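You operate a simulated robot arm through the tools that you are given. There is no shell and no other tool. Be economical: measure what you need, move in short steps, check, and stop when the job is done.

Carry out the task below with a simulated robot arm. There is one attempt and no reset: what you move stays moved.

TASK
Grease the end of the clamped bolt's thread, then tighten it to 150 N m and back it off.
Fine: brush from the tin, back in its pot; wind in, lock and shut the guard before switching on; switch off last. Set down upright: green brush. A coat counts when it lies all over at full strength: go over it till it gets no stronger.

The check looks at the end state, three seconds after you hand in, the way a careful person would. Anything else that was tipped, shoved, dropped, spilled or broken makes it a failure.

THE ROBOT
A 6-joint arm with a two-finger parallel gripper on a trunk, on a base that drives. Base frame: it is fixed to the floor where the robot stands at the start and does not move with it; the origin is under the middle of the robot, x ahead of it, y to its left, z up. Readings come in cm, rad, newtons and seconds.
With the tool pointing down near the work surface it reaches from about 36 to 86 cm from the robot's upright axis, wherever it stands. Its first joint turns from -2.007 to 2.007 rad. Places, roughly: black wheel [40, -10, 80]; grease tin [50, -40, 90]; in-out knob [50, 40, 100]; orange lock lever [40, -30, 80]; red off-on knob [50, 50, 100]; yellow guard [60, 10, 100]. Payload 3.43 kg.
The tool frame sits at the grasp point between the pads (the TCP): z along the fingers, y along the line on which they close. The tips reach 3.4 cm beyond it. Largest opening 12.8 cm; finger width 2.4, thickness 1.2; the body of the gripper, 4.8 by 13 cm, starts 9.6 cm behind the TCP.
Orientation is that of the tool frame in the base frame, as a unit quaternion [x, y, z, w]. With the fingers straight down and closing along the base's y, the tool's x points along the base's -x, its y along +y and its z along -z.

THE INTERFACE
- The arm moves only by the tool nudge_tool. Its argument "deltas" is a list of rows, each a list of 7 numbers: the shift along the base's x, y, z in cm, then the turn, a rotation vector about the base's x, y, z in rad, then the opening, from 0 (shut) to 1 (fully open). In form: [[tx, ty, tz, wx, wy, wz, hand], ...]. A call has 1 to 8 rows; each row is the pose to reach, as a shift and turn from the pose commanded when the call began. A row lasts 0.2 s, in which the tool goes at most 5 cm and 0.15 rad; a call with a longer step from one row to the next is refused whole, and so is a gripper value outside its range. A pose out of reach is approached as far as the arm can. The call stops where the force on the tool passes 60 N (or 10 N more than at its start, if that is more) or the arm is blocked; 0.2 s more then pass. The fingers move at their own pace (about 10.8 cm/s each) and stop on an object; they squeeze with about 34 N. The grip force told is the motor's: it shows also when the fingers shut on nothing. Time passes only in rows, and 0.2 s behind the last, so rows that repeat a pose let the fingers close. It gives the time, the measured TCP pose, the force on the tool (base axes), the opening and the grip force at its end, in the units of the frame above (readings bear some noise), with the torque about the TCP (base axes, N m) and any sound that the robot's microphone picked up.
- Cameras (640 x 400 px; columns grow to the right, rows downward): "scene" is now at [1.48, 18.33, 143.16]; the picture's right is [-0.21, -0.98, 0.00], its down [-0.41, 0.09, -0.91] and it looks along [0.89, -0.19, -0.41] (base axes); focal length 214 px, centre (320, 200). "wrist" rides on the gripper at [7.6, -1.1, -16] in the tool frame; the picture's right is [0.15, 0.99, 0.00], its down [-0.88, 0.13, -0.46] and it looks along [-0.45, 0.07, 0.89] (tool axes); focal length 234 px, centre (320, 200). There is no depth. A picture from a camera that has moved, and an enlarged one, comes with that camera's place and axes in the base frame and with its lens. The place of the scene camera against the robot may be out by one fixed shift of up to 1.2 cm in any direction.
- grab_frame(camera): a new picture of that camera. The clock stands still meanwhile.
- lift_body(by): slides the trunk up (or, below 0, down) by that many cm; the arm and the scene camera ride with it, the base frame stays. It gives what a move gives, with no picture.
- steer(legs): drives the robot by 1 to 6 legs, each [ahead, turn to the left] in cm and rad, along the robot's own axes; the way and the turn of a leg run together, so that a leg with both is an arc; at most 150 cm and 3.142 rad a leg. The arm and the cameras ride along, it lands a little off, and it stops where it bumps. It gives what a move gives.
- pan_tilt(pan, tilt): turns the head with the scene camera to pan (to the left, within 1.798 rad either way) and tilt (down, from -0.506 to 1.204), counted from straight ahead of the robot. It gives what a move gives.
- inspect(camera, box): a new picture of the part [left, top, right, bottom] of that camera's present view, enlarged. The clock stands still meanwhile.
- hand_in(): hands the job in; it is judged then, once.

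Work in short steps. Places have to be worked out from the pictures, the camera data and where the tool is seen: move nearer, look again, correct. Check each grasp and each placing, and mend what went wrong. You have 120 turns and 82 pictures in all, those below and enlarged ones among them. Open the gripper and draw the arm clear of the work before you hand the job in, unless the task says otherwise; then end with one line.

The tools are called after "Emit:" as a command line: name --pt "numbers of a row" for each row, then --argument value for the rest, lists and objects as JSON in quotes. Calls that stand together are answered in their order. nudge_tool: Moves the arm, as the interface text tells. Its arguments: {"type":"object","properties":{"deltas":{"type":"array"}},"required":["deltas"]} The other tools are called the same way: lift_body (by) slides the trunk up or down; steer (legs) drives the base; pan_tilt (pan, tilt) turns the head that bears the scene camera; grab_frame (camera) takes a picture; inspect (camera, box) takes an enlarged picture of a part of a camera's view; hand_in () hands the job in.

At the start:

```text
t: 0.0
position: [40.96, 24.94, 145.91]
ee_rot: [0.001, 1.0, 0.0, 0.0]
ft_force: [0.4, -0.4, -0.7]
torque: [-0.01, -0.02, 0.03]
finger_gap: 12.82
gripper_force: 0.1
trunk travel left (down, up): [-67.5, 11.5]
robot x, y, heading: [0.24, 0.43, -0.001]
head pan, tilt: [-0.211, 0.428]
```

scene: 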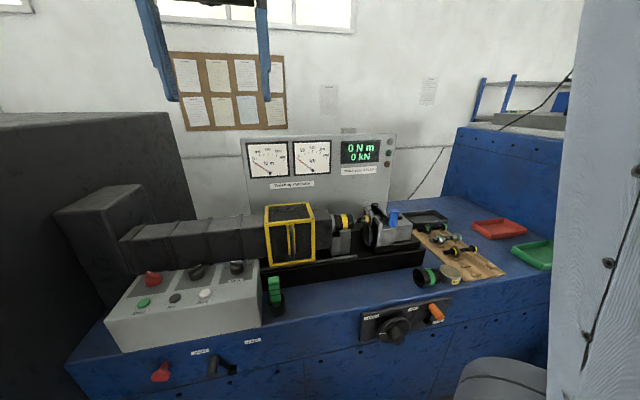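
wrist: 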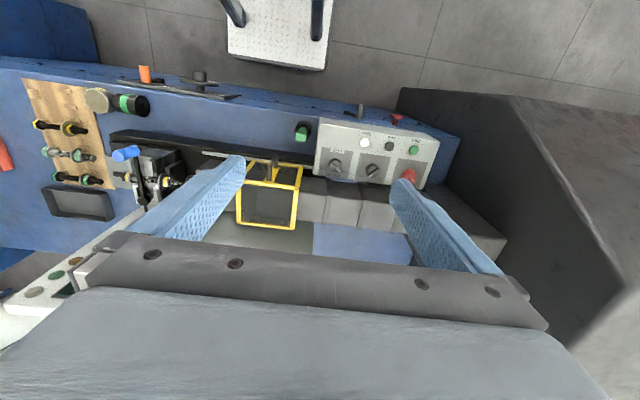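

The scene shows a torsion testing machine: a bolt in a chuck, tailstock, controls and a green item by the panel. I enlarge the key parts first.

Emit:
inspect --camera "scene" --box '[90, 240, 290, 390]'

Emit:
inspect --camera "scene" --box '[250, 190, 450, 290]'

Emit:
inspect --camera "scene" --box '[350, 200, 570, 350]'

Emit:
inspect --camera "scene" --box '[240, 130, 400, 210]'

```text
2.67 times, centred on (190, 315) of scene
camera zoom: at [1.48, 18.33, 143.16], right [-0.21, -0.98, 0.0], down [-0.41, 0.09, -0.91], along [0.89, -0.19, -0.41], focal length 572 px, centre (667, -107)
```

zoom: 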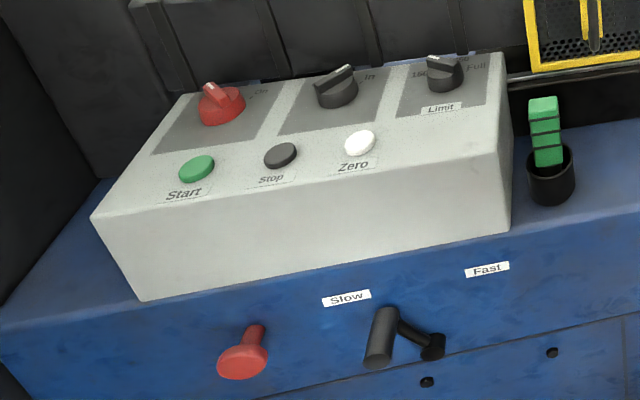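

```text
3.20 times, centred on (350, 240) of scene
camera zoom: at [1.48, 18.33, 143.16], right [-0.21, -0.98, 0.0], down [-0.41, 0.09, -0.91], along [0.89, -0.19, -0.41], focal length 686 px, centre (224, 72)
```

zoom: 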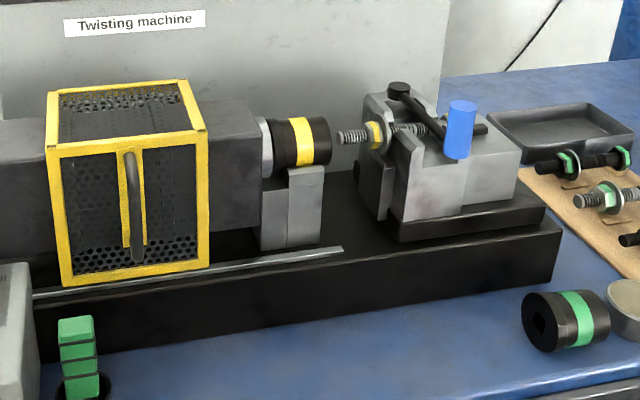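

```text
2.67 times, centred on (460, 275) of scene
camera zoom: at [1.48, 18.33, 143.16], right [-0.21, -0.98, 0.0], down [-0.41, 0.09, -0.91], along [0.89, -0.19, -0.41], focal length 572 px, centre (-53, 0)
```

zoom: 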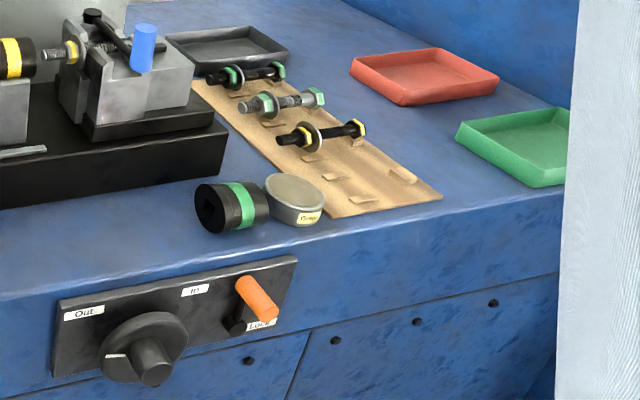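

```text
4.00 times, centred on (320, 170) of scene
camera zoom: at [1.48, 18.33, 143.16], right [-0.21, -0.98, 0.0], down [-0.41, 0.09, -0.91], along [0.89, -0.19, -0.41], focal length 858 px, centre (320, 320)
```

zoom: 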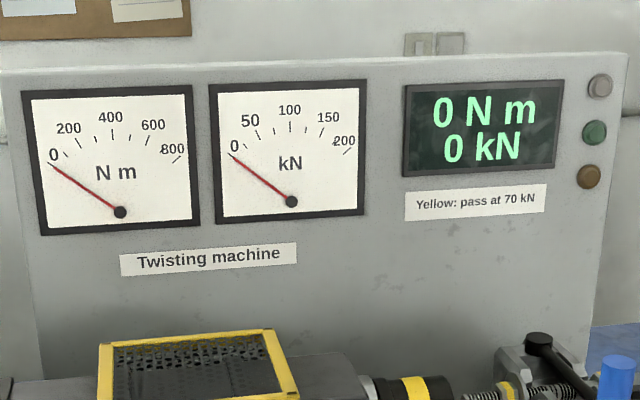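

I look closely at the current wrist view for exact bearings of the brush, bolt, tin and box.

Emit:
inspect --camera "wrist" --box '[20, 50, 260, 230]'

Emit:
inspect --camera "wrist" --box '[240, 80, 460, 240]'

```text
2.22 times, centred on (140, 140) of wrist
camera zoom: at [33.39, 23.76, 161.77], right [-0.15, 0.99, 0.0], down [0.88, 0.13, 0.46], along [0.45, 0.07, -0.89], focal length 520 px, centre (720, 333)
```

zoom: 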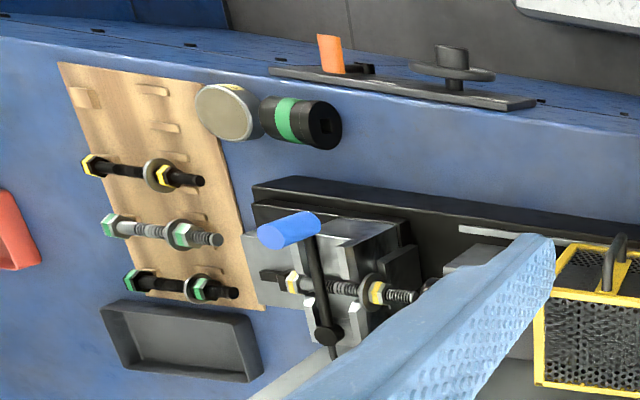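

```text
2.50 times, centred on (350, 160) of wrist
camera zoom: at [33.39, 23.76, 161.77], right [-0.15, 0.99, 0.0], down [0.88, 0.13, 0.46], along [0.45, 0.07, -0.89], focal length 585 px, centre (245, 300)
```

zoom: 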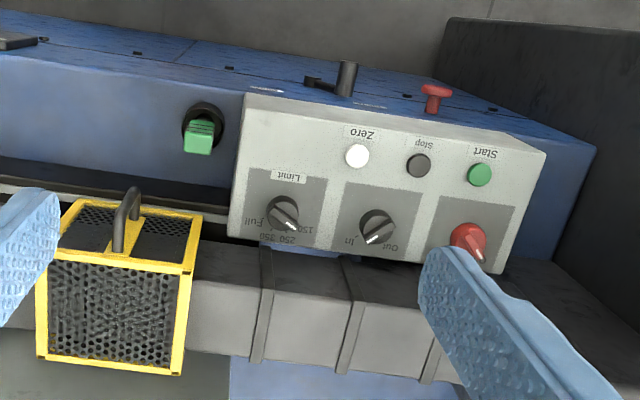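

I move closer above the control box to read knobs and locate the brush pot.

Emit:
nudge_tool --pt "0 2 -4.5 0 0 0 1" --pt "-2 4 -9 0 0 0 1" --pt "-4 6 -13 0 0 0 1" --pt "-6 6 -17 0 0 0 1" --pt "-6 6 -20 0 0 0 1"

Emit:
grab_frame --camera "wrist"

Emit:
inspect --camera "wrist" --box '[240, 60, 500, 260]'

```text
refused: row 2 steps farther than a row can; nothing moved
```

```text
73 pictures are left
camera wrist: at [33.39, 23.76, 161.77], right [-0.15, 0.99, 0.0], down [0.88, 0.13, 0.46], along [0.45, 0.07, -0.89], focal length 234 px, centre (320, 200)
```

wrist: 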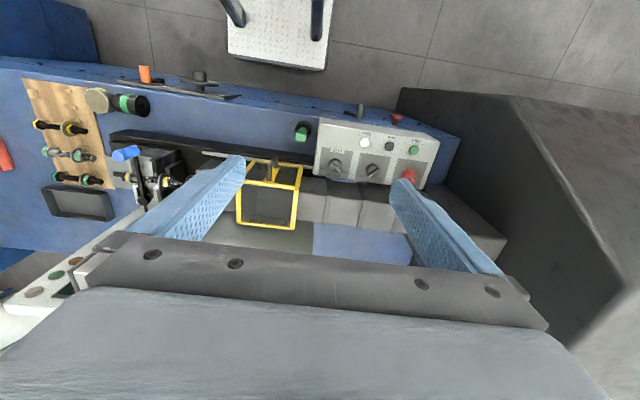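

```text
2.00 times, centred on (370, 160) of wrist
camera zoom: at [33.39, 23.76, 161.77], right [-0.15, 0.99, 0.0], down [0.88, 0.13, 0.46], along [0.45, 0.07, -0.89], focal length 468 px, centre (220, 280)
```

zoom: 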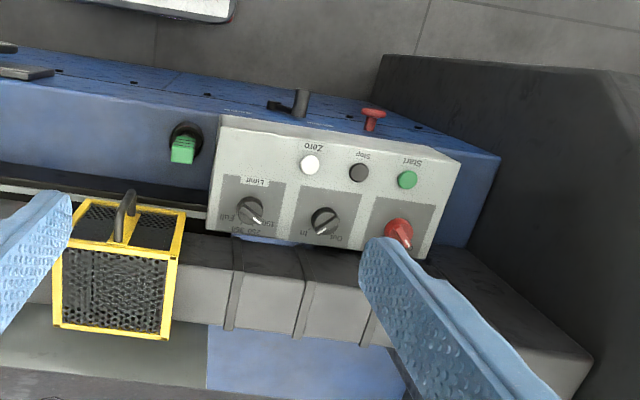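

That step was too long; I redo it with smaller steps.

Emit:
nudge_tool --pt "0 1 -4.5 0 0 0 1" --pt "-1 2 -9 0 0 0 1" --pt "-2 3 -13 0 0 0 1" --pt "-4 4 -17 0 0 0 1" --pt "-6 5 -20 0 0 0 1"

Emit:
grab_frame --camera "wrist"

```text
t: 1.2
position: [35.1, 29.69, 125.97]
ee_rot: [0.0, 1.0, 0.0, 0.0]
ft_force: [-0.2, 0.2, -0.7]
torque: [0.01, -0.01, -0.03]
finger_gap: 12.81
gripper_force: 0.1
trunk travel left (down, up): [-67.5, 11.5]
robot x, y, heading: [0.39, 0.23, 0.002]
head pan, tilt: [-0.211, 0.428]
```

```text
71 pictures are left
camera wrist: at [27.49, 28.6, 141.75], right [-0.15, 0.99, 0.0], down [0.88, 0.13, 0.46], along [0.45, 0.07, -0.89], focal length 234 px, centre (320, 200)
```

wrist: 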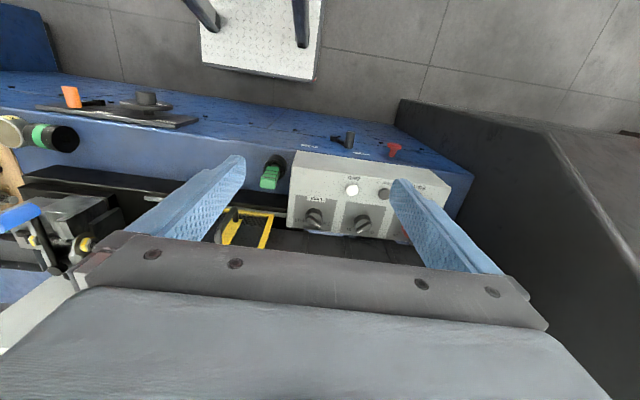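

Brush top judged near (49, 20.6, ~96). I move to hover above it at z≈122.

Emit:
nudge_tool --pt "4 -2.5 0 0 0 0 1" --pt "8 -5 0 0 0 0 1" --pt "12 -7.5 0 0 0 0 1" --pt "13.9 -9.1 -2 0 0 0 1" --pt "13.9 -9.1 -4 0 0 0 1"

Emit:
grab_frame --camera "wrist"

```text
t: 2.4
position: [48.93, 20.71, 121.75]
ee_rot: [0.0, 1.0, 0.0, 0.0]
ft_force: [-1.2, 0.2, -0.9]
torque: [0.0, -0.03, 0.03]
finger_gap: 12.83
gripper_force: 0.0
trunk travel left (down, up): [-67.5, 11.5]
robot x, y, heading: [-0.02, 0.16, -0.003]
head pan, tilt: [-0.211, 0.428]
```

```text
70 pictures are left
camera wrist: at [41.35, 19.55, 137.63], right [-0.15, 0.99, 0.0], down [0.88, 0.13, 0.46], along [0.45, 0.07, -0.89], focal length 234 px, centre (320, 200)
```

wrist: 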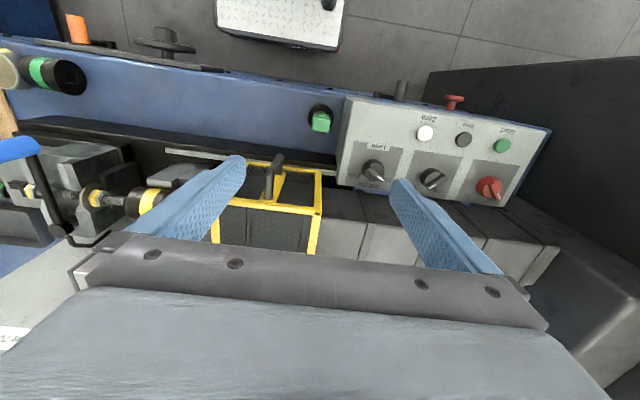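

I zoom on the brush and box from here.

Emit:
inspect --camera "wrist" --box '[290, 80, 530, 220]'

Emit:
inspect --camera "wrist" --box '[0, 30, 240, 250]'

```text
2.67 times, centred on (410, 150) of wrist
camera zoom: at [41.35, 19.55, 137.63], right [-0.15, 0.99, 0.0], down [0.88, 0.13, 0.46], along [0.45, 0.07, -0.89], focal length 624 px, centre (80, 333)
```

zoom: 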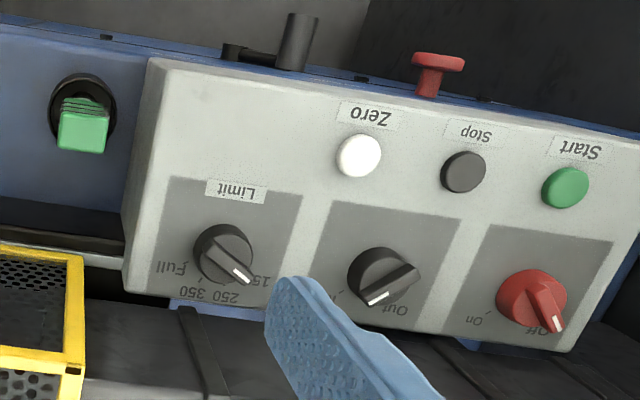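

```text
1.82 times, centred on (120, 140) of wrist
camera zoom: at [41.35, 19.55, 137.63], right [-0.15, 0.99, 0.0], down [0.88, 0.13, 0.46], along [0.45, 0.07, -0.89], focal length 426 px, centre (684, 309)
```

zoom: 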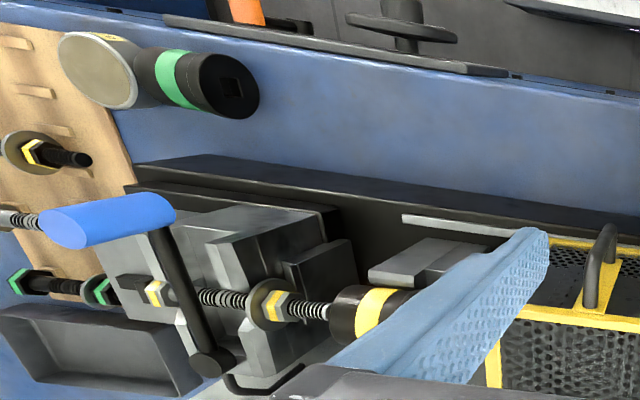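

Rotating the tool 90° so the fingers close along x, keeping clear of the box beside the pot, while centring over the brush.

Emit:
nudge_tool --pt "0 0 0 0 0 -0.15 1" --pt "0 0 0 0 0 -0.3 1" --pt "0 0 0 0 0 -0.45 1" --pt "0 0 0 0 0 -0.6 1" --pt "0 0 0 0 0 -0.75 1" --pt "0 0 0 0 0 -0.9 1" --pt "0 0 0 0 0 -1.05 1" --pt "0 0 0 0 0 -1.2 1"

Emit:
nudge_tool --pt "-0.5 0 0 0 0 -0.15 1" --pt "-1 0 -2 0 0 -0.3 1" --pt "-1 0.1 -5 0 0 -0.37 1" --pt "-1 0.1 -8 0 0 -0.37 1" --pt "-1 0.1 -11 0 0 -0.37 1"

Emit:
grab_frame --camera "wrist"

```text
t: 4.2
position: [48.8, 20.92, 121.94]
ee_rot: [0.565, 0.825, 0.0, 0.0]
ft_force: [-0.4, -0.7, 0.6]
torque: [-0.01, 0.01, -0.01]
finger_gap: 12.79
gripper_force: 0.1
trunk travel left (down, up): [-67.5, 11.5]
robot x, y, heading: [-0.05, -0.03, 0.005]
head pan, tilt: [-0.211, 0.428]
```

```text
t: 5.4
position: [47.77, 20.84, 111.01]
ee_rot: [0.707, 0.708, 0.0, 0.0]
ft_force: [0.5, -0.2, 0.4]
torque: [-0.01, -0.03, 0.0]
finger_gap: 12.79
gripper_force: 0.1
trunk travel left (down, up): [-67.5, 11.5]
robot x, y, heading: [0.21, -0.32, 0.004]
head pan, tilt: [-0.211, 0.428]
```

```text
67 pictures are left
camera wrist: at [46.72, 28.41, 126.81], right [0.99, 0.15, 0.0], down [0.13, -0.88, 0.46], along [0.07, -0.45, -0.89], focal length 234 px, centre (320, 200)
```

wrist: 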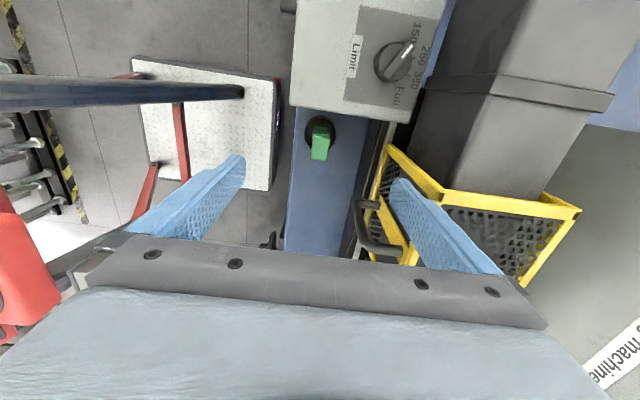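

I zoom on the brush, and on the limit knob to read its pointer.

Emit:
inspect --camera "wrist" --box '[280, 100, 360, 180]'

Emit:
inspect --camera "wrist" --box '[330, 0, 450, 120]'

```text
5.00 times, centred on (320, 140) of wrist
camera zoom: at [46.72, 28.41, 126.81], right [0.99, 0.15, 0.0], down [0.13, -0.88, 0.46], along [0.07, -0.45, -0.89], focal length 1171 px, centre (320, 500)
```

zoom: 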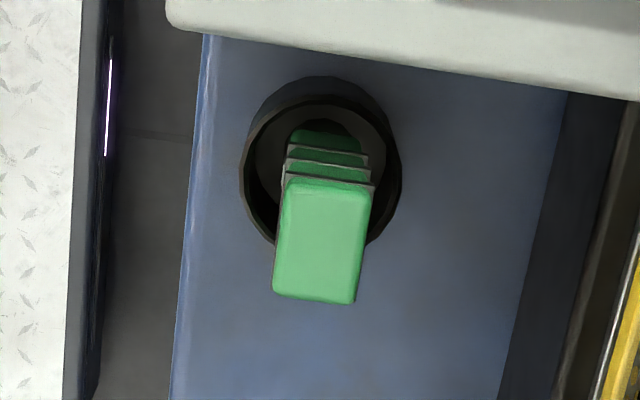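

```text
3.33 times, centred on (390, 60) of wrist
camera zoom: at [46.72, 28.41, 126.81], right [0.99, 0.15, 0.0], down [0.13, -0.88, 0.46], along [0.07, -0.45, -0.89], focal length 781 px, centre (87, 667)
```

zoom: 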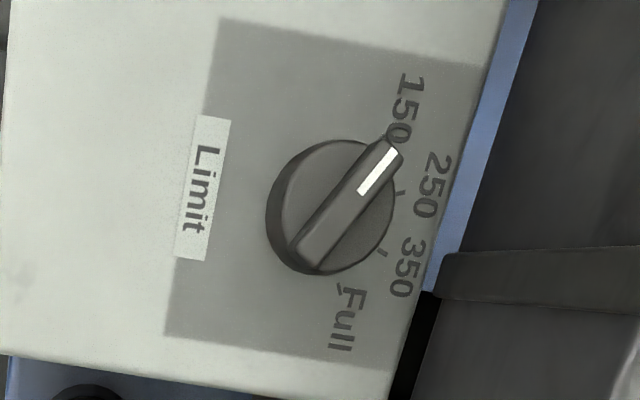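

Brush handle top worked out at (47.85, 20.88, 97.5), about 2 × 3.1 cm, with pot rim ≈ 90.4; guard front face is at x≈56, clear of the hand. Descend with a 5 cm opening.

Emit:
nudge_tool --pt "0.1 0 0 0 0 0 0.4" --pt "0.1 0 0 0 0 0 0.4" --pt "0.1 0 -4 0 0 0 0.4" --pt "0.1 0 -8 0 0 0 0.4" --pt "0.1 0 -11 0 0 0 0.4" --pt "0.1 0 -14 0 0 0 0.4" --pt "0.1 0 -16.4 0 0 0 0.4"

Emit:
grab_frame --camera "wrist"

```text
t: 7.0
position: [48.03, 21.01, 94.46]
ee_rot: [0.707, 0.708, 0.0, 0.0]
ft_force: [-1.0, -0.3, -0.6]
torque: [0.01, -0.01, 0.02]
finger_gap: 5.12
gripper_force: 0.1
trunk travel left (down, up): [-67.5, 11.5]
robot x, y, heading: [-0.05, 0.38, 0.003]
head pan, tilt: [-0.211, 0.428]
```

```text
64 pictures are left
camera wrist: at [46.85, 28.42, 110.2], right [0.99, 0.15, 0.0], down [0.13, -0.88, 0.46], along [0.07, -0.45, -0.89], focal length 234 px, centre (320, 200)
```

wrist: 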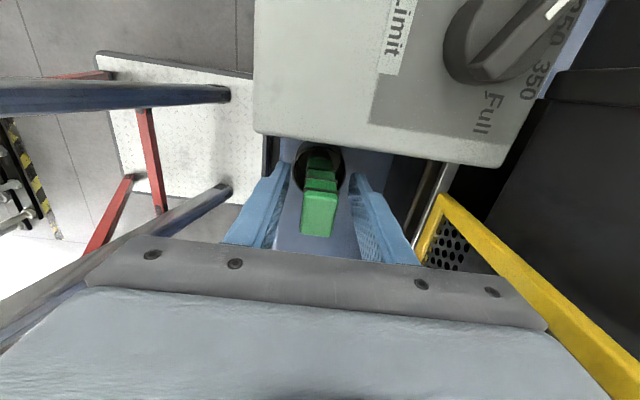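

Handle is centred between the fingers; close on it.

Emit:
nudge_tool --pt "0 0 0 0 0 0 0.1" --pt "0 0 0 0 0 0 0.0" --pt "0 0 0 0 0 0 0" --pt "0 0 0 0 0 0 0"

Emit:
nudge_tool --pt "0 0 3 0 0 0 0" --pt "0 0 7 0 0 0 0" --pt "0 0 11 0 0 0 0" --pt "0 0 15 0 0 0 0" --pt "0 0 19 0 0 0 0" --pt "0 0 23 0 0 0 0" --pt "0 0 26 0 0 0 0"

Emit:
grab_frame --camera "scene"

Emit:
grab_frame --camera "wrist"

```text
t: 8.0
position: [48.2, 20.87, 94.33]
ee_rot: [0.707, 0.707, -0.001, -0.001]
ft_force: [0.2, -0.2, 0.4]
torque: [0.0, 0.02, 0.0]
finger_gap: 2.1
gripper_force: 34.0
trunk travel left (down, up): [-67.5, 11.5]
robot x, y, heading: [0.05, -0.09, 0.001]
head pan, tilt: [-0.211, 0.428]
```

```text
t: 9.6
position: [47.87, 20.93, 120.59]
ee_rot: [0.707, 0.708, -0.001, 0.0]
ft_force: [-0.2, 0.6, -0.6]
torque: [-0.02, 0.01, -0.02]
finger_gap: 2.15
gripper_force: 34.4
trunk travel left (down, up): [-67.5, 11.5]
robot x, y, heading: [-0.16, -0.1, -0.003]
head pan, tilt: [-0.211, 0.428]
```

```text
63 pictures are left
camera scene: at [1.49, 18.33, 143.16], right [-0.21, -0.98, 0.0], down [-0.41, 0.09, -0.91], along [0.89, -0.19, -0.41], focal length 214 px, centre (320, 200)
```

scene: 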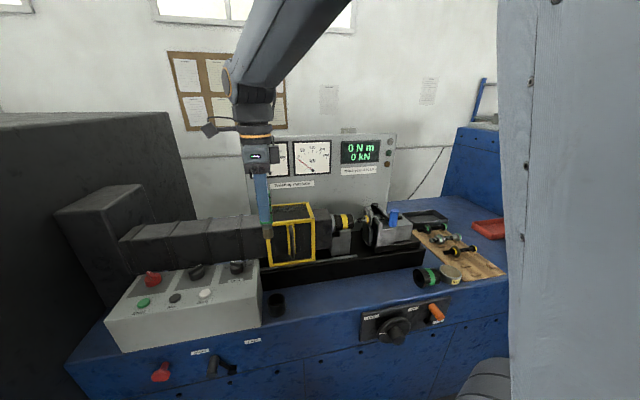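

```text
62 pictures are left
camera wrist: at [46.82, 28.47, 136.43], right [0.99, 0.15, 0.0], down [0.13, -0.88, 0.46], along [0.07, -0.45, -0.89], focal length 234 px, centre (320, 200)
```

wrist: 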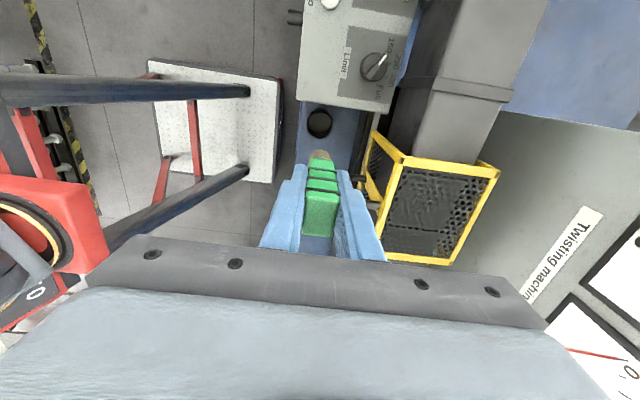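

The brush is held. I zoom to see how far the bristles reach below the fingers.

Emit:
inspect --camera "scene" --box '[225, 130, 305, 250]'

Emit:
inspect --camera "scene" --box '[325, 195, 425, 265]'

```text
3.33 times, centred on (265, 190) of scene
camera zoom: at [1.49, 18.33, 143.16], right [-0.21, -0.98, 0.0], down [-0.41, 0.09, -0.91], along [0.89, -0.19, -0.41], focal length 715 px, centre (503, 233)
```

zoom: 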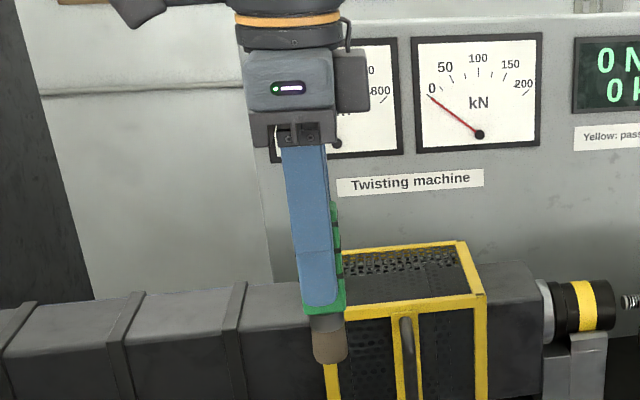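

```text
5.71 times, centred on (375, 230) of scene
camera zoom: at [1.49, 18.33, 143.16], right [-0.21, -0.98, 0.0], down [-0.41, 0.09, -0.91], along [0.89, -0.19, -0.41], focal length 1226 px, centre (6, 29)
```

zoom: 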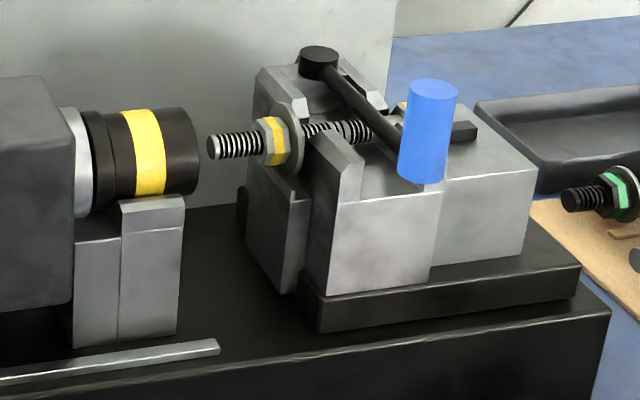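

Bristle tip is about 8 cm below the TCP. The tin top is triangulated at about (48.1, −37.9, 89.3); I carry the brush there, high.

Emit:
nudge_tool --pt "0 -4.9 0 0 0 0 0" --pt "0 -9.8 0 0 0 0 0" --pt "0 -14.7 0 0 0 0 0" --pt "0 -19.6 0 0 0 0 0" --pt "0 -24.5 0 0 0 0 0" --pt "0 -29.4 0 0 0 0 0" --pt "0 -34.3 0 0 0 0 0"

Emit:
nudge_tool --pt "0 -4.9 0 0 0 0 0" --pt "0 -9.8 0 0 0 0 0" --pt "0 -14.7 0 0 0 0 0" --pt "0.1 -19.6 -2 0 0 0 0" --pt "0.2 -22 -6 0 0 0 0" --pt "0.2 -22 -10 0 0 0 0"

Emit:
grab_frame --camera "wrist"

```text
t: 11.2
position: [48.03, -13.53, 120.44]
ee_rot: [0.707, 0.708, 0.0, 0.0]
ft_force: [0.3, 0.8, 0.0]
torque: [-0.07, 0.0, 0.02]
finger_gap: 2.12
gripper_force: 34.8
trunk travel left (down, up): [-67.5, 11.5]
robot x, y, heading: [0.31, -0.13, -0.001]
head pan, tilt: [-0.211, 0.428]
```

```text
refused: row 4 steps farther than a row can; nothing moved
```

```text
59 pictures are left
camera wrist: at [46.86, -6.04, 136.32], right [0.99, 0.15, 0.0], down [0.13, -0.88, 0.46], along [0.07, -0.45, -0.89], focal length 234 px, centre (320, 200)
```

wrist: 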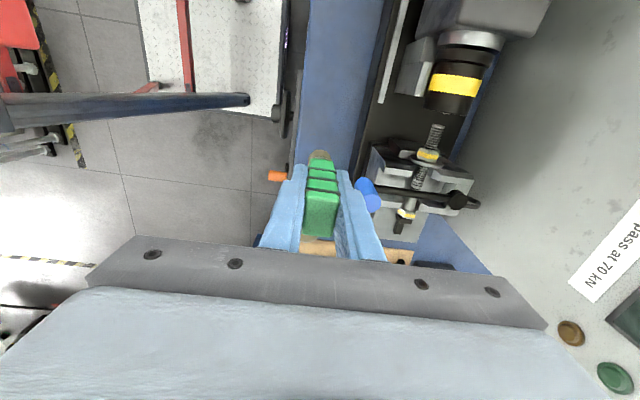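

Good view of the bolt end here; I zoom on it before moving on with shorter steps.

Emit:
inspect --camera "wrist" --box '[350, 20, 510, 240]'

Emit:
nudge_tool --pt "0 -4.9 0 0 0 0 0" --pt "0 -9.8 0 0 0 0 0" --pt "0 -14.7 0 0 0 0 0" --pt "0.1 -19 -2 0 0 0 0" --pt "0.2 -22 -6 0 0 0 0" --pt "0.2 -22 -10 0 0 0 0"

Emit:
grab_frame --camera "wrist"

```text
1.82 times, centred on (430, 130) of wrist
camera zoom: at [46.86, -6.04, 136.32], right [0.99, 0.15, 0.0], down [0.13, -0.88, 0.46], along [0.07, -0.45, -0.89], focal length 426 px, centre (120, 327)
```

zoom: 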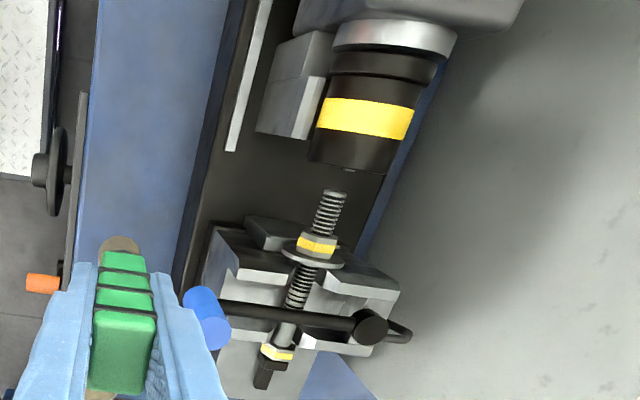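

```text
t: 12.6
position: [48.19, -35.29, 110.52]
ee_rot: [0.706, 0.708, 0.0, 0.0]
ft_force: [-0.6, 0.3, -0.3]
torque: [-0.01, 0.0, 0.03]
finger_gap: 2.12
gripper_force: 34.3
trunk travel left (down, up): [-67.5, 11.5]
robot x, y, heading: [-0.07, 0.04, -0.001]
head pan, tilt: [-0.211, 0.428]
```

```text
57 pictures are left
camera wrist: at [46.97, -27.76, 126.47], right [0.99, 0.15, 0.0], down [0.13, -0.88, 0.46], along [0.07, -0.45, -0.89], focal length 234 px, centre (320, 200)
```

wrist: 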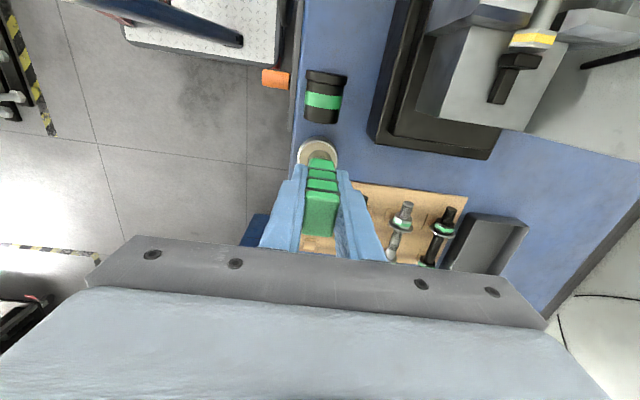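

The tin is right under the brush. Zooming for its rim centre.

Emit:
inspect --camera "wrist" --box '[270, 110, 370, 210]'

```text
4.00 times, centred on (320, 160) of wrist
camera zoom: at [46.97, -27.76, 126.47], right [0.99, 0.15, 0.0], down [0.13, -0.88, 0.46], along [0.07, -0.45, -0.89], focal length 937 px, centre (320, 360)
```

zoom: 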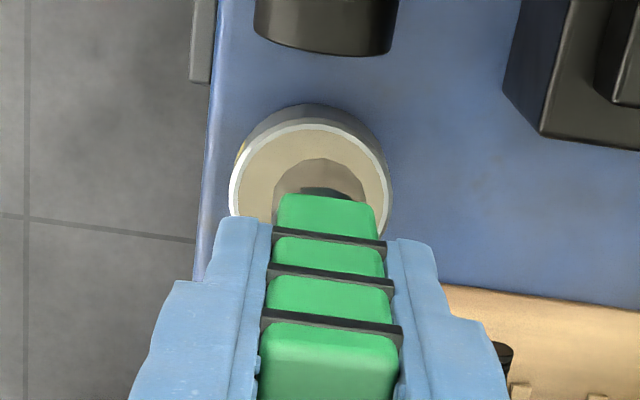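

Tin centre ≈ (48.4, −39.2, 88.3). I move over it and lower until the tip is close to the grease.

Emit:
nudge_tool --pt "0.2 -3.9 0 0 0 0 0" --pt "0.2 -3.9 -4 0 0 0 0" --pt "0.2 -3.9 -8 0 0 0 0" --pt "0.2 -3.9 -11 0 0 0 0" --pt "0.2 -3.9 -13 0 0 0 0"

Emit:
grab_frame --camera "wrist"

Emit:
inspect --camera "scene" --box '[400, 180, 520, 300]'

```text
t: 13.8
position: [48.27, -39.22, 97.49]
ee_rot: [0.707, 0.707, 0.001, 0.001]
ft_force: [0.2, 0.4, -0.6]
torque: [-0.01, -0.04, -0.01]
finger_gap: 2.1
gripper_force: 34.2
trunk travel left (down, up): [-67.5, 11.5]
robot x, y, heading: [0.13, 0.04, 0.003]
head pan, tilt: [-0.211, 0.428]
```

```text
55 pictures are left
camera wrist: at [47.19, -31.8, 113.27], right [0.99, 0.15, 0.0], down [0.13, -0.88, 0.46], along [0.07, -0.45, -0.89], focal length 234 px, centre (320, 200)
```

wrist: 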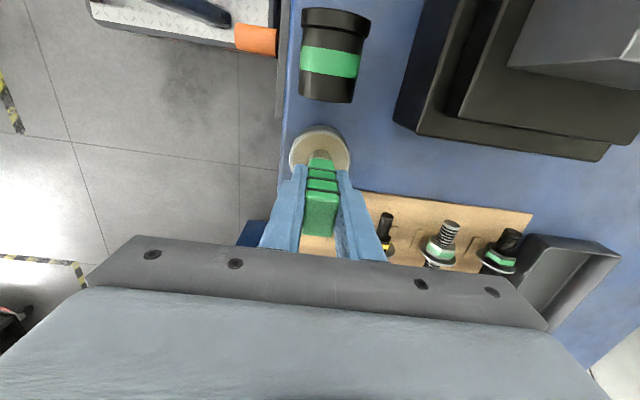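

```text
3.33 times, centred on (460, 240) of scene
camera zoom: at [1.47, 18.31, 143.16], right [-0.21, -0.98, 0.0], down [-0.41, 0.09, -0.91], along [0.89, -0.19, -0.41], focal length 715 px, centre (-147, 67)
```

zoom: 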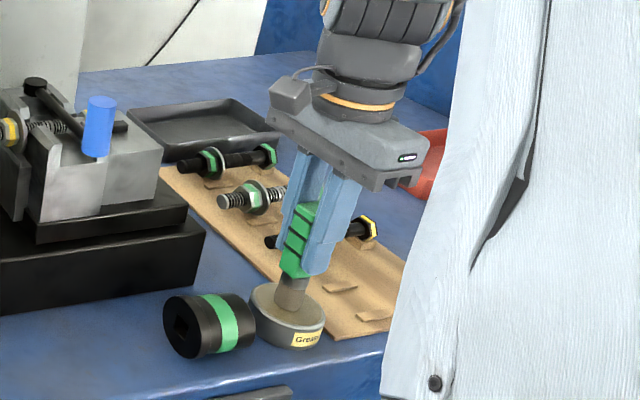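

The tip is just above the grease. Lowering gently with small steps and a light stir.

Emit:
nudge_tool --pt "0 0 -0.7 0 0 0 0" --pt "0 0 -1.3 0 0 0 0" --pt "0 0 -1.8 0 0 0 0" --pt "0 0 -2.2 0 0 0 0" --pt "0 0 -2.2 0 0 0 0"

Emit:
inspect --camera "scene" --box '[420, 230, 480, 290]'

```text
t: 14.8
position: [48.6, -39.29, 95.74]
ee_rot: [0.706, 0.708, 0.001, 0.005]
ft_force: [-1.7, 1.1, 18.4]
torque: [0.03, 0.19, 0.01]
finger_gap: 2.1
gripper_force: 34.0
trunk travel left (down, up): [-67.5, 11.5]
robot x, y, heading: [-0.16, -0.06, -0.003]
head pan, tilt: [-0.211, 0.428]
stopped in row 5: the force on the tool passed its limit at 64 N (the readings are from after the stop); the commanded pose is now the measured one
```

```text
6.67 times, centred on (450, 260) of scene
camera zoom: at [1.4, 18.38, 143.14], right [-0.21, -0.98, 0.0], down [-0.4, 0.09, -0.91], along [0.89, -0.19, -0.41], focal length 1430 px, centre (-547, -200)
```

zoom: 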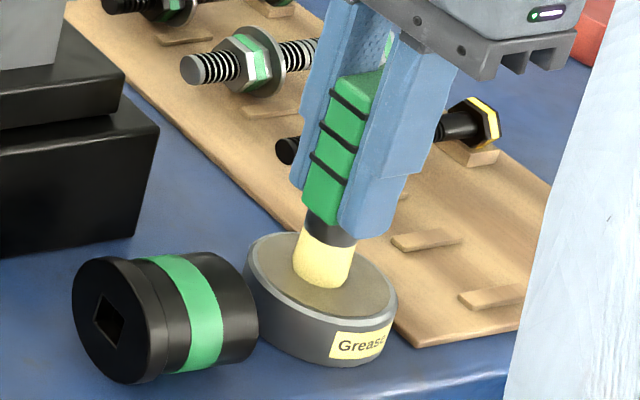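

The bristles turned yellow — loaded. I computed the bolt end at about (63.2, −9.0, 104), thread to y≈−12.4. Lifting straight up, then travelling high.

Emit:
nudge_tool --pt "0 0 2 0 0 0 0" --pt "0 0 6.5 0 0 0 0" --pt "0 0 11 0 0 0 0" --pt "0 0 15.5 0 0 0 0" --pt "0 0 20 0 0 0 0" --pt "0 0 24.5 0 0 0 0" --pt "-0.2 4.5 26 0 0 0 0" --pt "-0.2 9 27 0 0 0 0"

Emit:
nudge_tool --pt "0 4.9 0 0 0 0 0" --pt "0 9.8 0 0 0 0 0" --pt "0 14.7 0 0 0 0 0" --pt "2 19 0 0 0 0 0" --pt "6.5 19.5 0 0 0 0 0" --pt "11 19.5 0 0 0 0 0" --pt "14.8 19.5 0 0 0 0 0"

Emit:
grab_frame --camera "wrist"

```text
t: 16.6
position: [48.3, -30.2, 122.61]
ee_rot: [0.707, 0.707, 0.001, 0.002]
ft_force: [0.2, -0.2, -1.0]
torque: [0.08, 0.01, -0.03]
finger_gap: 2.13
gripper_force: 34.4
trunk travel left (down, up): [-67.5, 11.5]
robot x, y, heading: [0.46, 0.2, -0.001]
head pan, tilt: [-0.211, 0.428]
```

```text
t: 18.2
position: [63.12, -10.71, 122.82]
ee_rot: [0.706, 0.708, 0.0, 0.003]
ft_force: [-0.3, 0.0, 0.5]
torque: [0.0, -0.02, -0.04]
finger_gap: 2.12
gripper_force: 33.9
trunk travel left (down, up): [-67.5, 11.5]
robot x, y, heading: [-0.21, -0.01, -0.0]
head pan, tilt: [-0.211, 0.428]
```

```text
52 pictures are left
camera wrist: at [61.9, -3.18, 138.63], right [0.99, 0.15, 0.0], down [0.13, -0.88, 0.46], along [0.07, -0.45, -0.89], focal length 234 px, centre (320, 200)
```

wrist: 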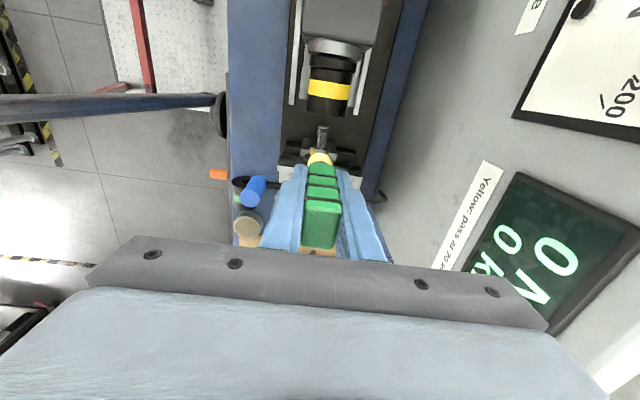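

Bolt end confirmed at (63.3, −9.1). Lowering in careful steps toward the thread top.

Emit:
nudge_tool --pt "0.1 0 -4 0 0 0 0" --pt "0.1 0 -7 0 0 0 0" --pt "0.1 0 -8.5 0 0 0 0" --pt "0.1 0 -9 0 0 0 0" --pt "0.1 0 -9.3 0 0 0 0" --pt "0.1 0 -9.6 0 0 0 0"

Emit:
inspect --camera "scene" --box '[310, 180, 410, 260]'

```text
t: 19.6
position: [63.15, -10.96, 113.16]
ee_rot: [0.707, 0.708, 0.0, 0.003]
ft_force: [0.5, -0.4, -1.1]
torque: [0.01, -0.04, -0.02]
finger_gap: 2.11
gripper_force: 33.3
trunk travel left (down, up): [-67.5, 11.5]
robot x, y, heading: [-0.49, -0.13, -0.0]
head pan, tilt: [-0.211, 0.428]
```

```text
5.00 times, centred on (360, 220) of scene
camera zoom: at [1.48, 18.32, 143.16], right [-0.21, -0.98, 0.0], down [-0.41, 0.09, -0.91], along [0.89, -0.19, -0.41], focal length 1072 px, centre (120, 100)
```

zoom: 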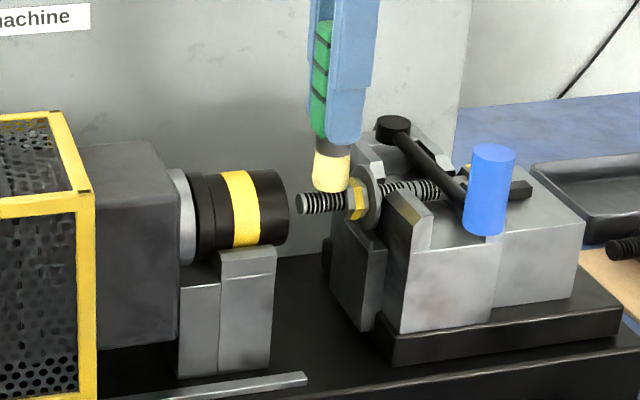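

The bristles hover just above the thread. I lower in 2 mm steps while stroking along the axis.

Emit:
nudge_tool --pt "0 0.6 -0.2 0 0 0 0" --pt "0 0.3 -0.4 0 0 0 0" --pt "0 0.9 -0.6 0 0 0 0" --pt "0 0.1 -0.7 0 0 0 0" --pt "0 1.0 -0.8 0 0 0 0" --pt "0 0.1 -0.8 0 0 0 0" --pt "0 1.1 -0.8 0 0 0 0" --pt "0 0.5 -0.8 0 0 0 0"

Emit:
inspect --camera "scene" --box '[340, 205, 390, 245]'

```text
t: 21.4
position: [63.22, -10.12, 112.18]
ee_rot: [0.707, 0.707, 0.001, 0.004]
ft_force: [-0.3, 5.8, 16.6]
torque: [0.31, -0.05, 0.01]
finger_gap: 2.14
gripper_force: 33.6
trunk travel left (down, up): [-67.5, 11.5]
robot x, y, heading: [0.23, -0.04, 0.003]
head pan, tilt: [-0.211, 0.428]
```

```text
10.00 times, centred on (365, 225) of scene
camera zoom: at [1.41, 18.37, 143.16], right [-0.21, -0.98, 0.0], down [-0.4, 0.09, -0.91], along [0.89, -0.19, -0.41], focal length 2145 px, centre (-130, -50)
```

zoom: 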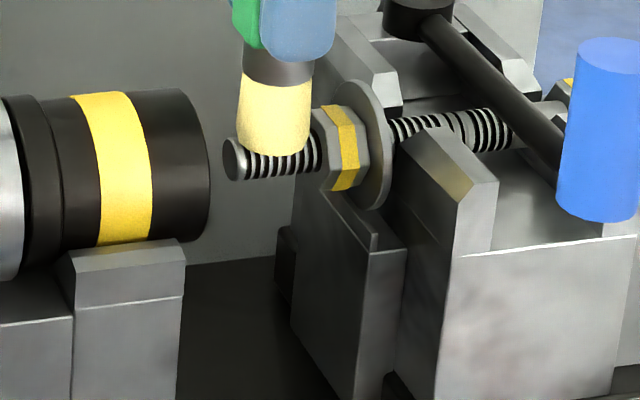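

Contact at ~17 N. I make a few strokes, then lift a little to see the coat.

Emit:
nudge_tool --pt "0 0.5 0.1 0 0 0 0" --pt "0 -0.6 0.1 0 0 0 0" --pt "0 0.5 0.1 0 0 0 0" --pt "0 -0.6 0.1 0 0 0 0" --pt "0 0 0.1 0 0 0 0" --pt "0 0 2 0 0 0 0" --pt "0 0 5 0 0 0 0"

Emit:
inspect --camera "scene" --box '[340, 205, 390, 245]'

Emit:
inspect --camera "wrist" --box '[290, 90, 360, 180]'

```text
t: 23.1
position: [63.35, -10.31, 117.12]
ee_rot: [0.707, 0.707, 0.0, 0.002]
ft_force: [1.1, -0.2, 0.2]
torque: [-0.01, 0.04, 0.01]
finger_gap: 2.13
gripper_force: 34.3
trunk travel left (down, up): [-67.5, 11.5]
robot x, y, heading: [-0.01, -0.04, 0.001]
head pan, tilt: [-0.211, 0.428]
```

```text
10.00 times, centred on (365, 225) of scene
camera zoom: at [1.51, 18.32, 143.16], right [-0.21, -0.98, 0.0], down [-0.41, 0.09, -0.91], along [0.89, -0.19, -0.41], focal length 2145 px, centre (-130, -50)
```

zoom: 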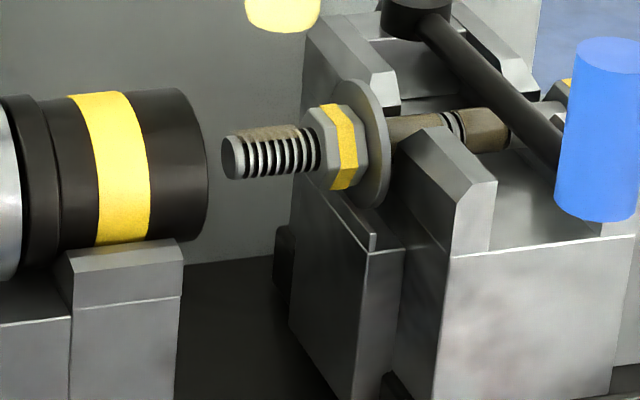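

```text
4.44 times, centred on (325, 135) of wrist
camera zoom: at [62.13, -2.72, 132.86], right [0.99, 0.15, 0.0], down [0.13, -0.88, 0.46], along [0.07, -0.45, -0.89], focal length 1041 px, centre (298, 489)
```

zoom: 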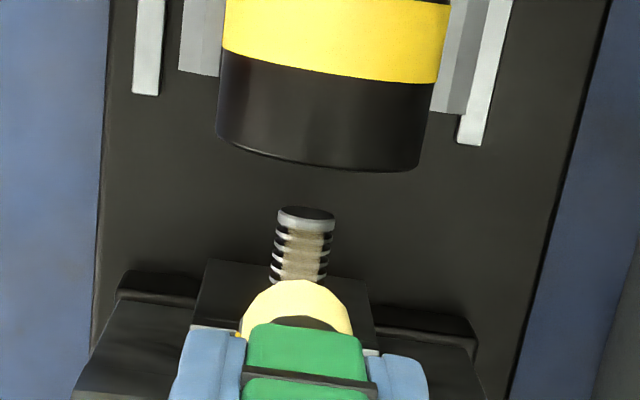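

Grease shows along the top strip. Next the front flank: I move in front of the bolt, lower the bristles beside it and approach in +x.

Emit:
nudge_tool --pt "-3.4 0 0 0 0 0 0" --pt "-3.4 0 -4 0 0 0 0" --pt "-3.4 0 -7.5 0 0 0 0" --pt "-2.9 0 -7.5 0 0 0 0" --pt "-2.6 0 -7.5 0 0 0 0" --pt "-2.4 0 -7.5 0 0 0 0" --pt "-2.2 0 -7.5 0 0 0 0"

Emit:
inspect --camera "scene" --box '[330, 195, 390, 245]'

```text
t: 24.6
position: [61.02, -10.21, 109.65]
ee_rot: [0.706, 0.708, 0.0, 0.003]
ft_force: [-0.6, 0.0, 0.1]
torque: [0.01, 0.02, 0.01]
finger_gap: 2.13
gripper_force: 34.3
trunk travel left (down, up): [-67.5, 11.5]
robot x, y, heading: [-0.11, -0.1, 0.002]
head pan, tilt: [-0.211, 0.428]
```

```text
8.00 times, centred on (360, 220) of scene
camera zoom: at [1.48, 18.32, 143.16], right [-0.21, -0.98, 0.0], down [-0.41, 0.09, -0.91], along [0.89, -0.19, -0.41], focal length 1716 px, centre (0, 40)
```

zoom: 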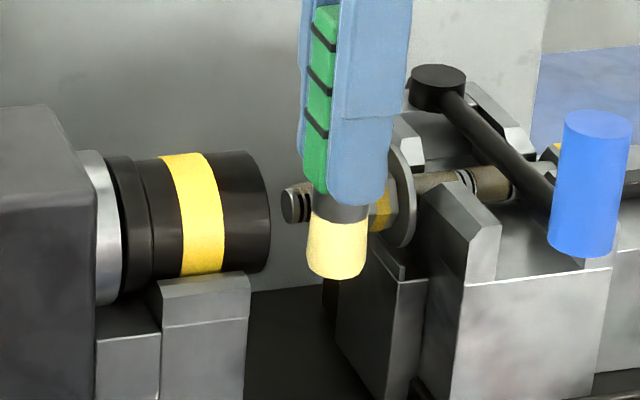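

Bristles are beside the bolt; I approach in small steps until they press lightly, then stroke along y.

Emit:
nudge_tool --pt "0.2 0 0.6 0 0 0 0" --pt "0.4 0.3 0.6 0 0 0 0" --pt "0.6 0.6 0.6 0 0 0 0" --pt "0.8 0.6 0.6 0 0 0 0" --pt "0.9 0.1 0.6 0 0 0 0" --pt "1.0 -0.5 0.6 0 0 0 0" --pt "1.0 0.6 0.6 0 0 0 0"

Emit:
inspect --camera "scene" --box '[330, 195, 390, 245]'

```text
t: 26.2
position: [61.63, -9.87, 110.33]
ee_rot: [0.707, 0.707, -0.002, 0.0]
ft_force: [-35.3, -10.0, -2.3]
torque: [-0.7, 2.26, -0.17]
finger_gap: 2.15
gripper_force: 34.4
trunk travel left (down, up): [-67.5, 11.5]
robot x, y, heading: [0.33, -0.06, 0.0]
head pan, tilt: [-0.211, 0.428]
```

```text
8.00 times, centred on (360, 220) of scene
camera zoom: at [1.33, 18.26, 143.17], right [-0.21, -0.98, 0.0], down [-0.4, 0.09, -0.91], along [0.89, -0.19, -0.41], focal length 1716 px, centre (0, 40)
```

zoom: 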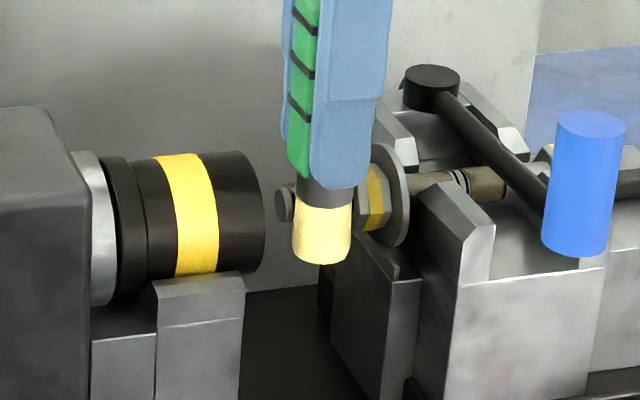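

Pressing 35 N — easing off to a lighter touch, stroking, then retreating to look.

Emit:
nudge_tool --pt "-0.25 -0.8 0 0 0 0 0" --pt "-0.25 -1.3 0 0 0 0 0" --pt "-0.25 0.3 0.3 0 0 0 0" --pt "-0.25 -1.3 0.6 0 0 0 0" --pt "-0.25 0.3 0.6 0 0 0 0" --pt "-0.3 -0.6 0 0 0 0 0" --pt "-2 -0.6 0 0 0 0 0" --pt "-2.5 -0.6 4 0 0 0 0"

Emit:
nudge_tool --pt "0 0 4 0 0 0 0" --pt "0 0 6 0 0 0 0"

Emit:
inspect --camera "scene" --box '[330, 195, 390, 245]'

```text
t: 28.1
position: [59.7, -10.38, 114.17]
ee_rot: [0.706, 0.708, 0.001, 0.003]
ft_force: [0.1, 0.6, -0.8]
torque: [0.05, 0.01, -0.01]
finger_gap: 2.08
gripper_force: 33.8
trunk travel left (down, up): [-67.5, 11.5]
robot x, y, heading: [0.04, -0.27, 0.004]
head pan, tilt: [-0.211, 0.428]
```

```text
t: 28.6
position: [59.49, -10.33, 120.31]
ee_rot: [0.706, 0.708, 0.0, 0.003]
ft_force: [0.6, -0.2, 0.5]
torque: [0.01, -0.01, 0.01]
finger_gap: 2.12
gripper_force: 34.1
trunk travel left (down, up): [-67.5, 11.5]
robot x, y, heading: [-0.45, -0.0, 0.002]
head pan, tilt: [-0.211, 0.428]
```

```text
8.00 times, centred on (360, 220) of scene
camera zoom: at [1.49, 18.32, 143.16], right [-0.21, -0.98, 0.0], down [-0.41, 0.09, -0.91], along [0.89, -0.19, -0.41], focal length 1716 px, centre (0, 40)
```

zoom: 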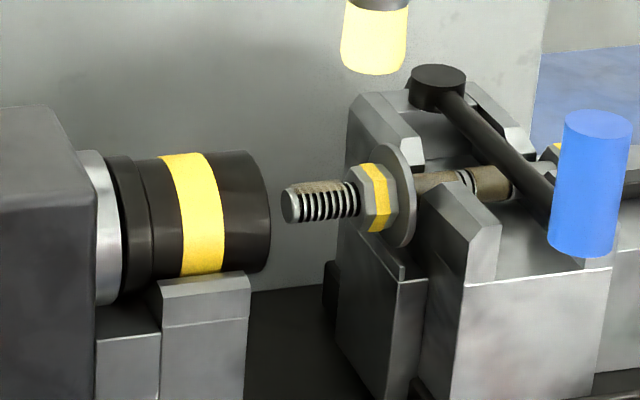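

The side of the bristles seems to leave little. I look at the coat at the highest zoom.

Emit:
inspect --camera "scene" --box '[360, 212, 384, 227]'

```text
16.00 times, centred on (372, 220) of scene
camera zoom: at [1.49, 18.32, 143.16], right [-0.21, -0.98, 0.0], down [-0.41, 0.09, -0.91], along [0.89, -0.19, -0.41], focal length 3432 px, centre (-512, -112)
```

zoom: 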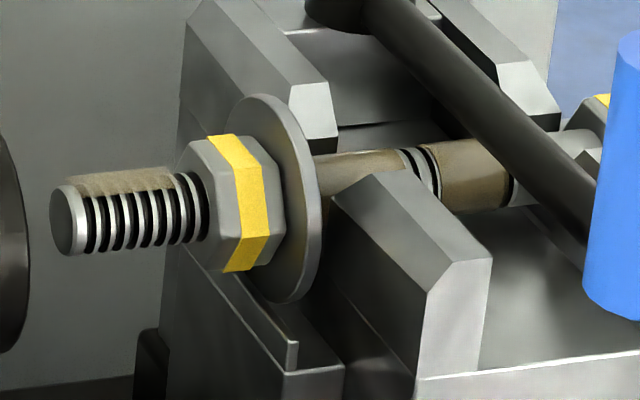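

Only the tip leaves grease, so I'll tilt the brush about the bolt axis and press the tip radially: first 45° from the front, starting at a stand-off.

Emit:
nudge_tool --pt "-1 0 -1.5 0 -0.14 0 0" --pt "-2 0 -3 0 -0.28 0 0" --pt "-3 0 -4.5 0 -0.42 0 0" --pt "-4 0 -6 0 -0.56 0 0" --pt "-4.1 0 -7.5 0 -0.7 0 0" --pt "-4.1 0 -8.8 0 -0.785 0 0"

Emit:
inspect --camera "scene" --box '[310, 175, 410, 255]'

```text
t: 30.1
position: [55.05, -10.43, 111.72]
ee_rot: [0.652, 0.659, 0.264, 0.266]
ft_force: [0.8, -1.3, -0.2]
torque: [-0.01, 0.07, -0.02]
finger_gap: 2.12
gripper_force: 34.5
trunk travel left (down, up): [-67.5, 11.5]
robot x, y, heading: [0.01, 0.15, -0.004]
head pan, tilt: [-0.211, 0.428]
```

```text
5.00 times, centred on (360, 215) of scene
camera zoom: at [1.48, 18.32, 143.16], right [-0.21, -0.98, 0.0], down [-0.41, 0.09, -0.91], along [0.89, -0.19, -0.41], focal length 1072 px, centre (120, 125)
```

zoom: 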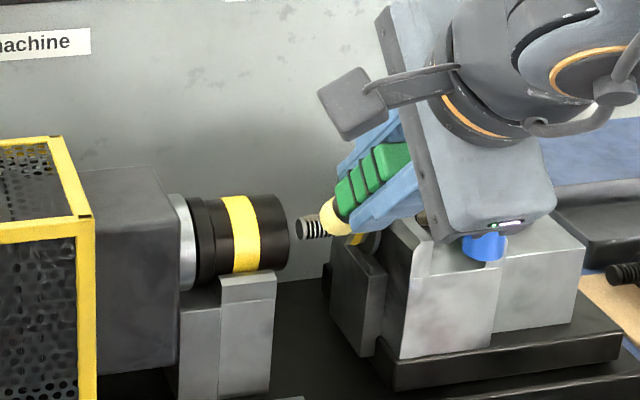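

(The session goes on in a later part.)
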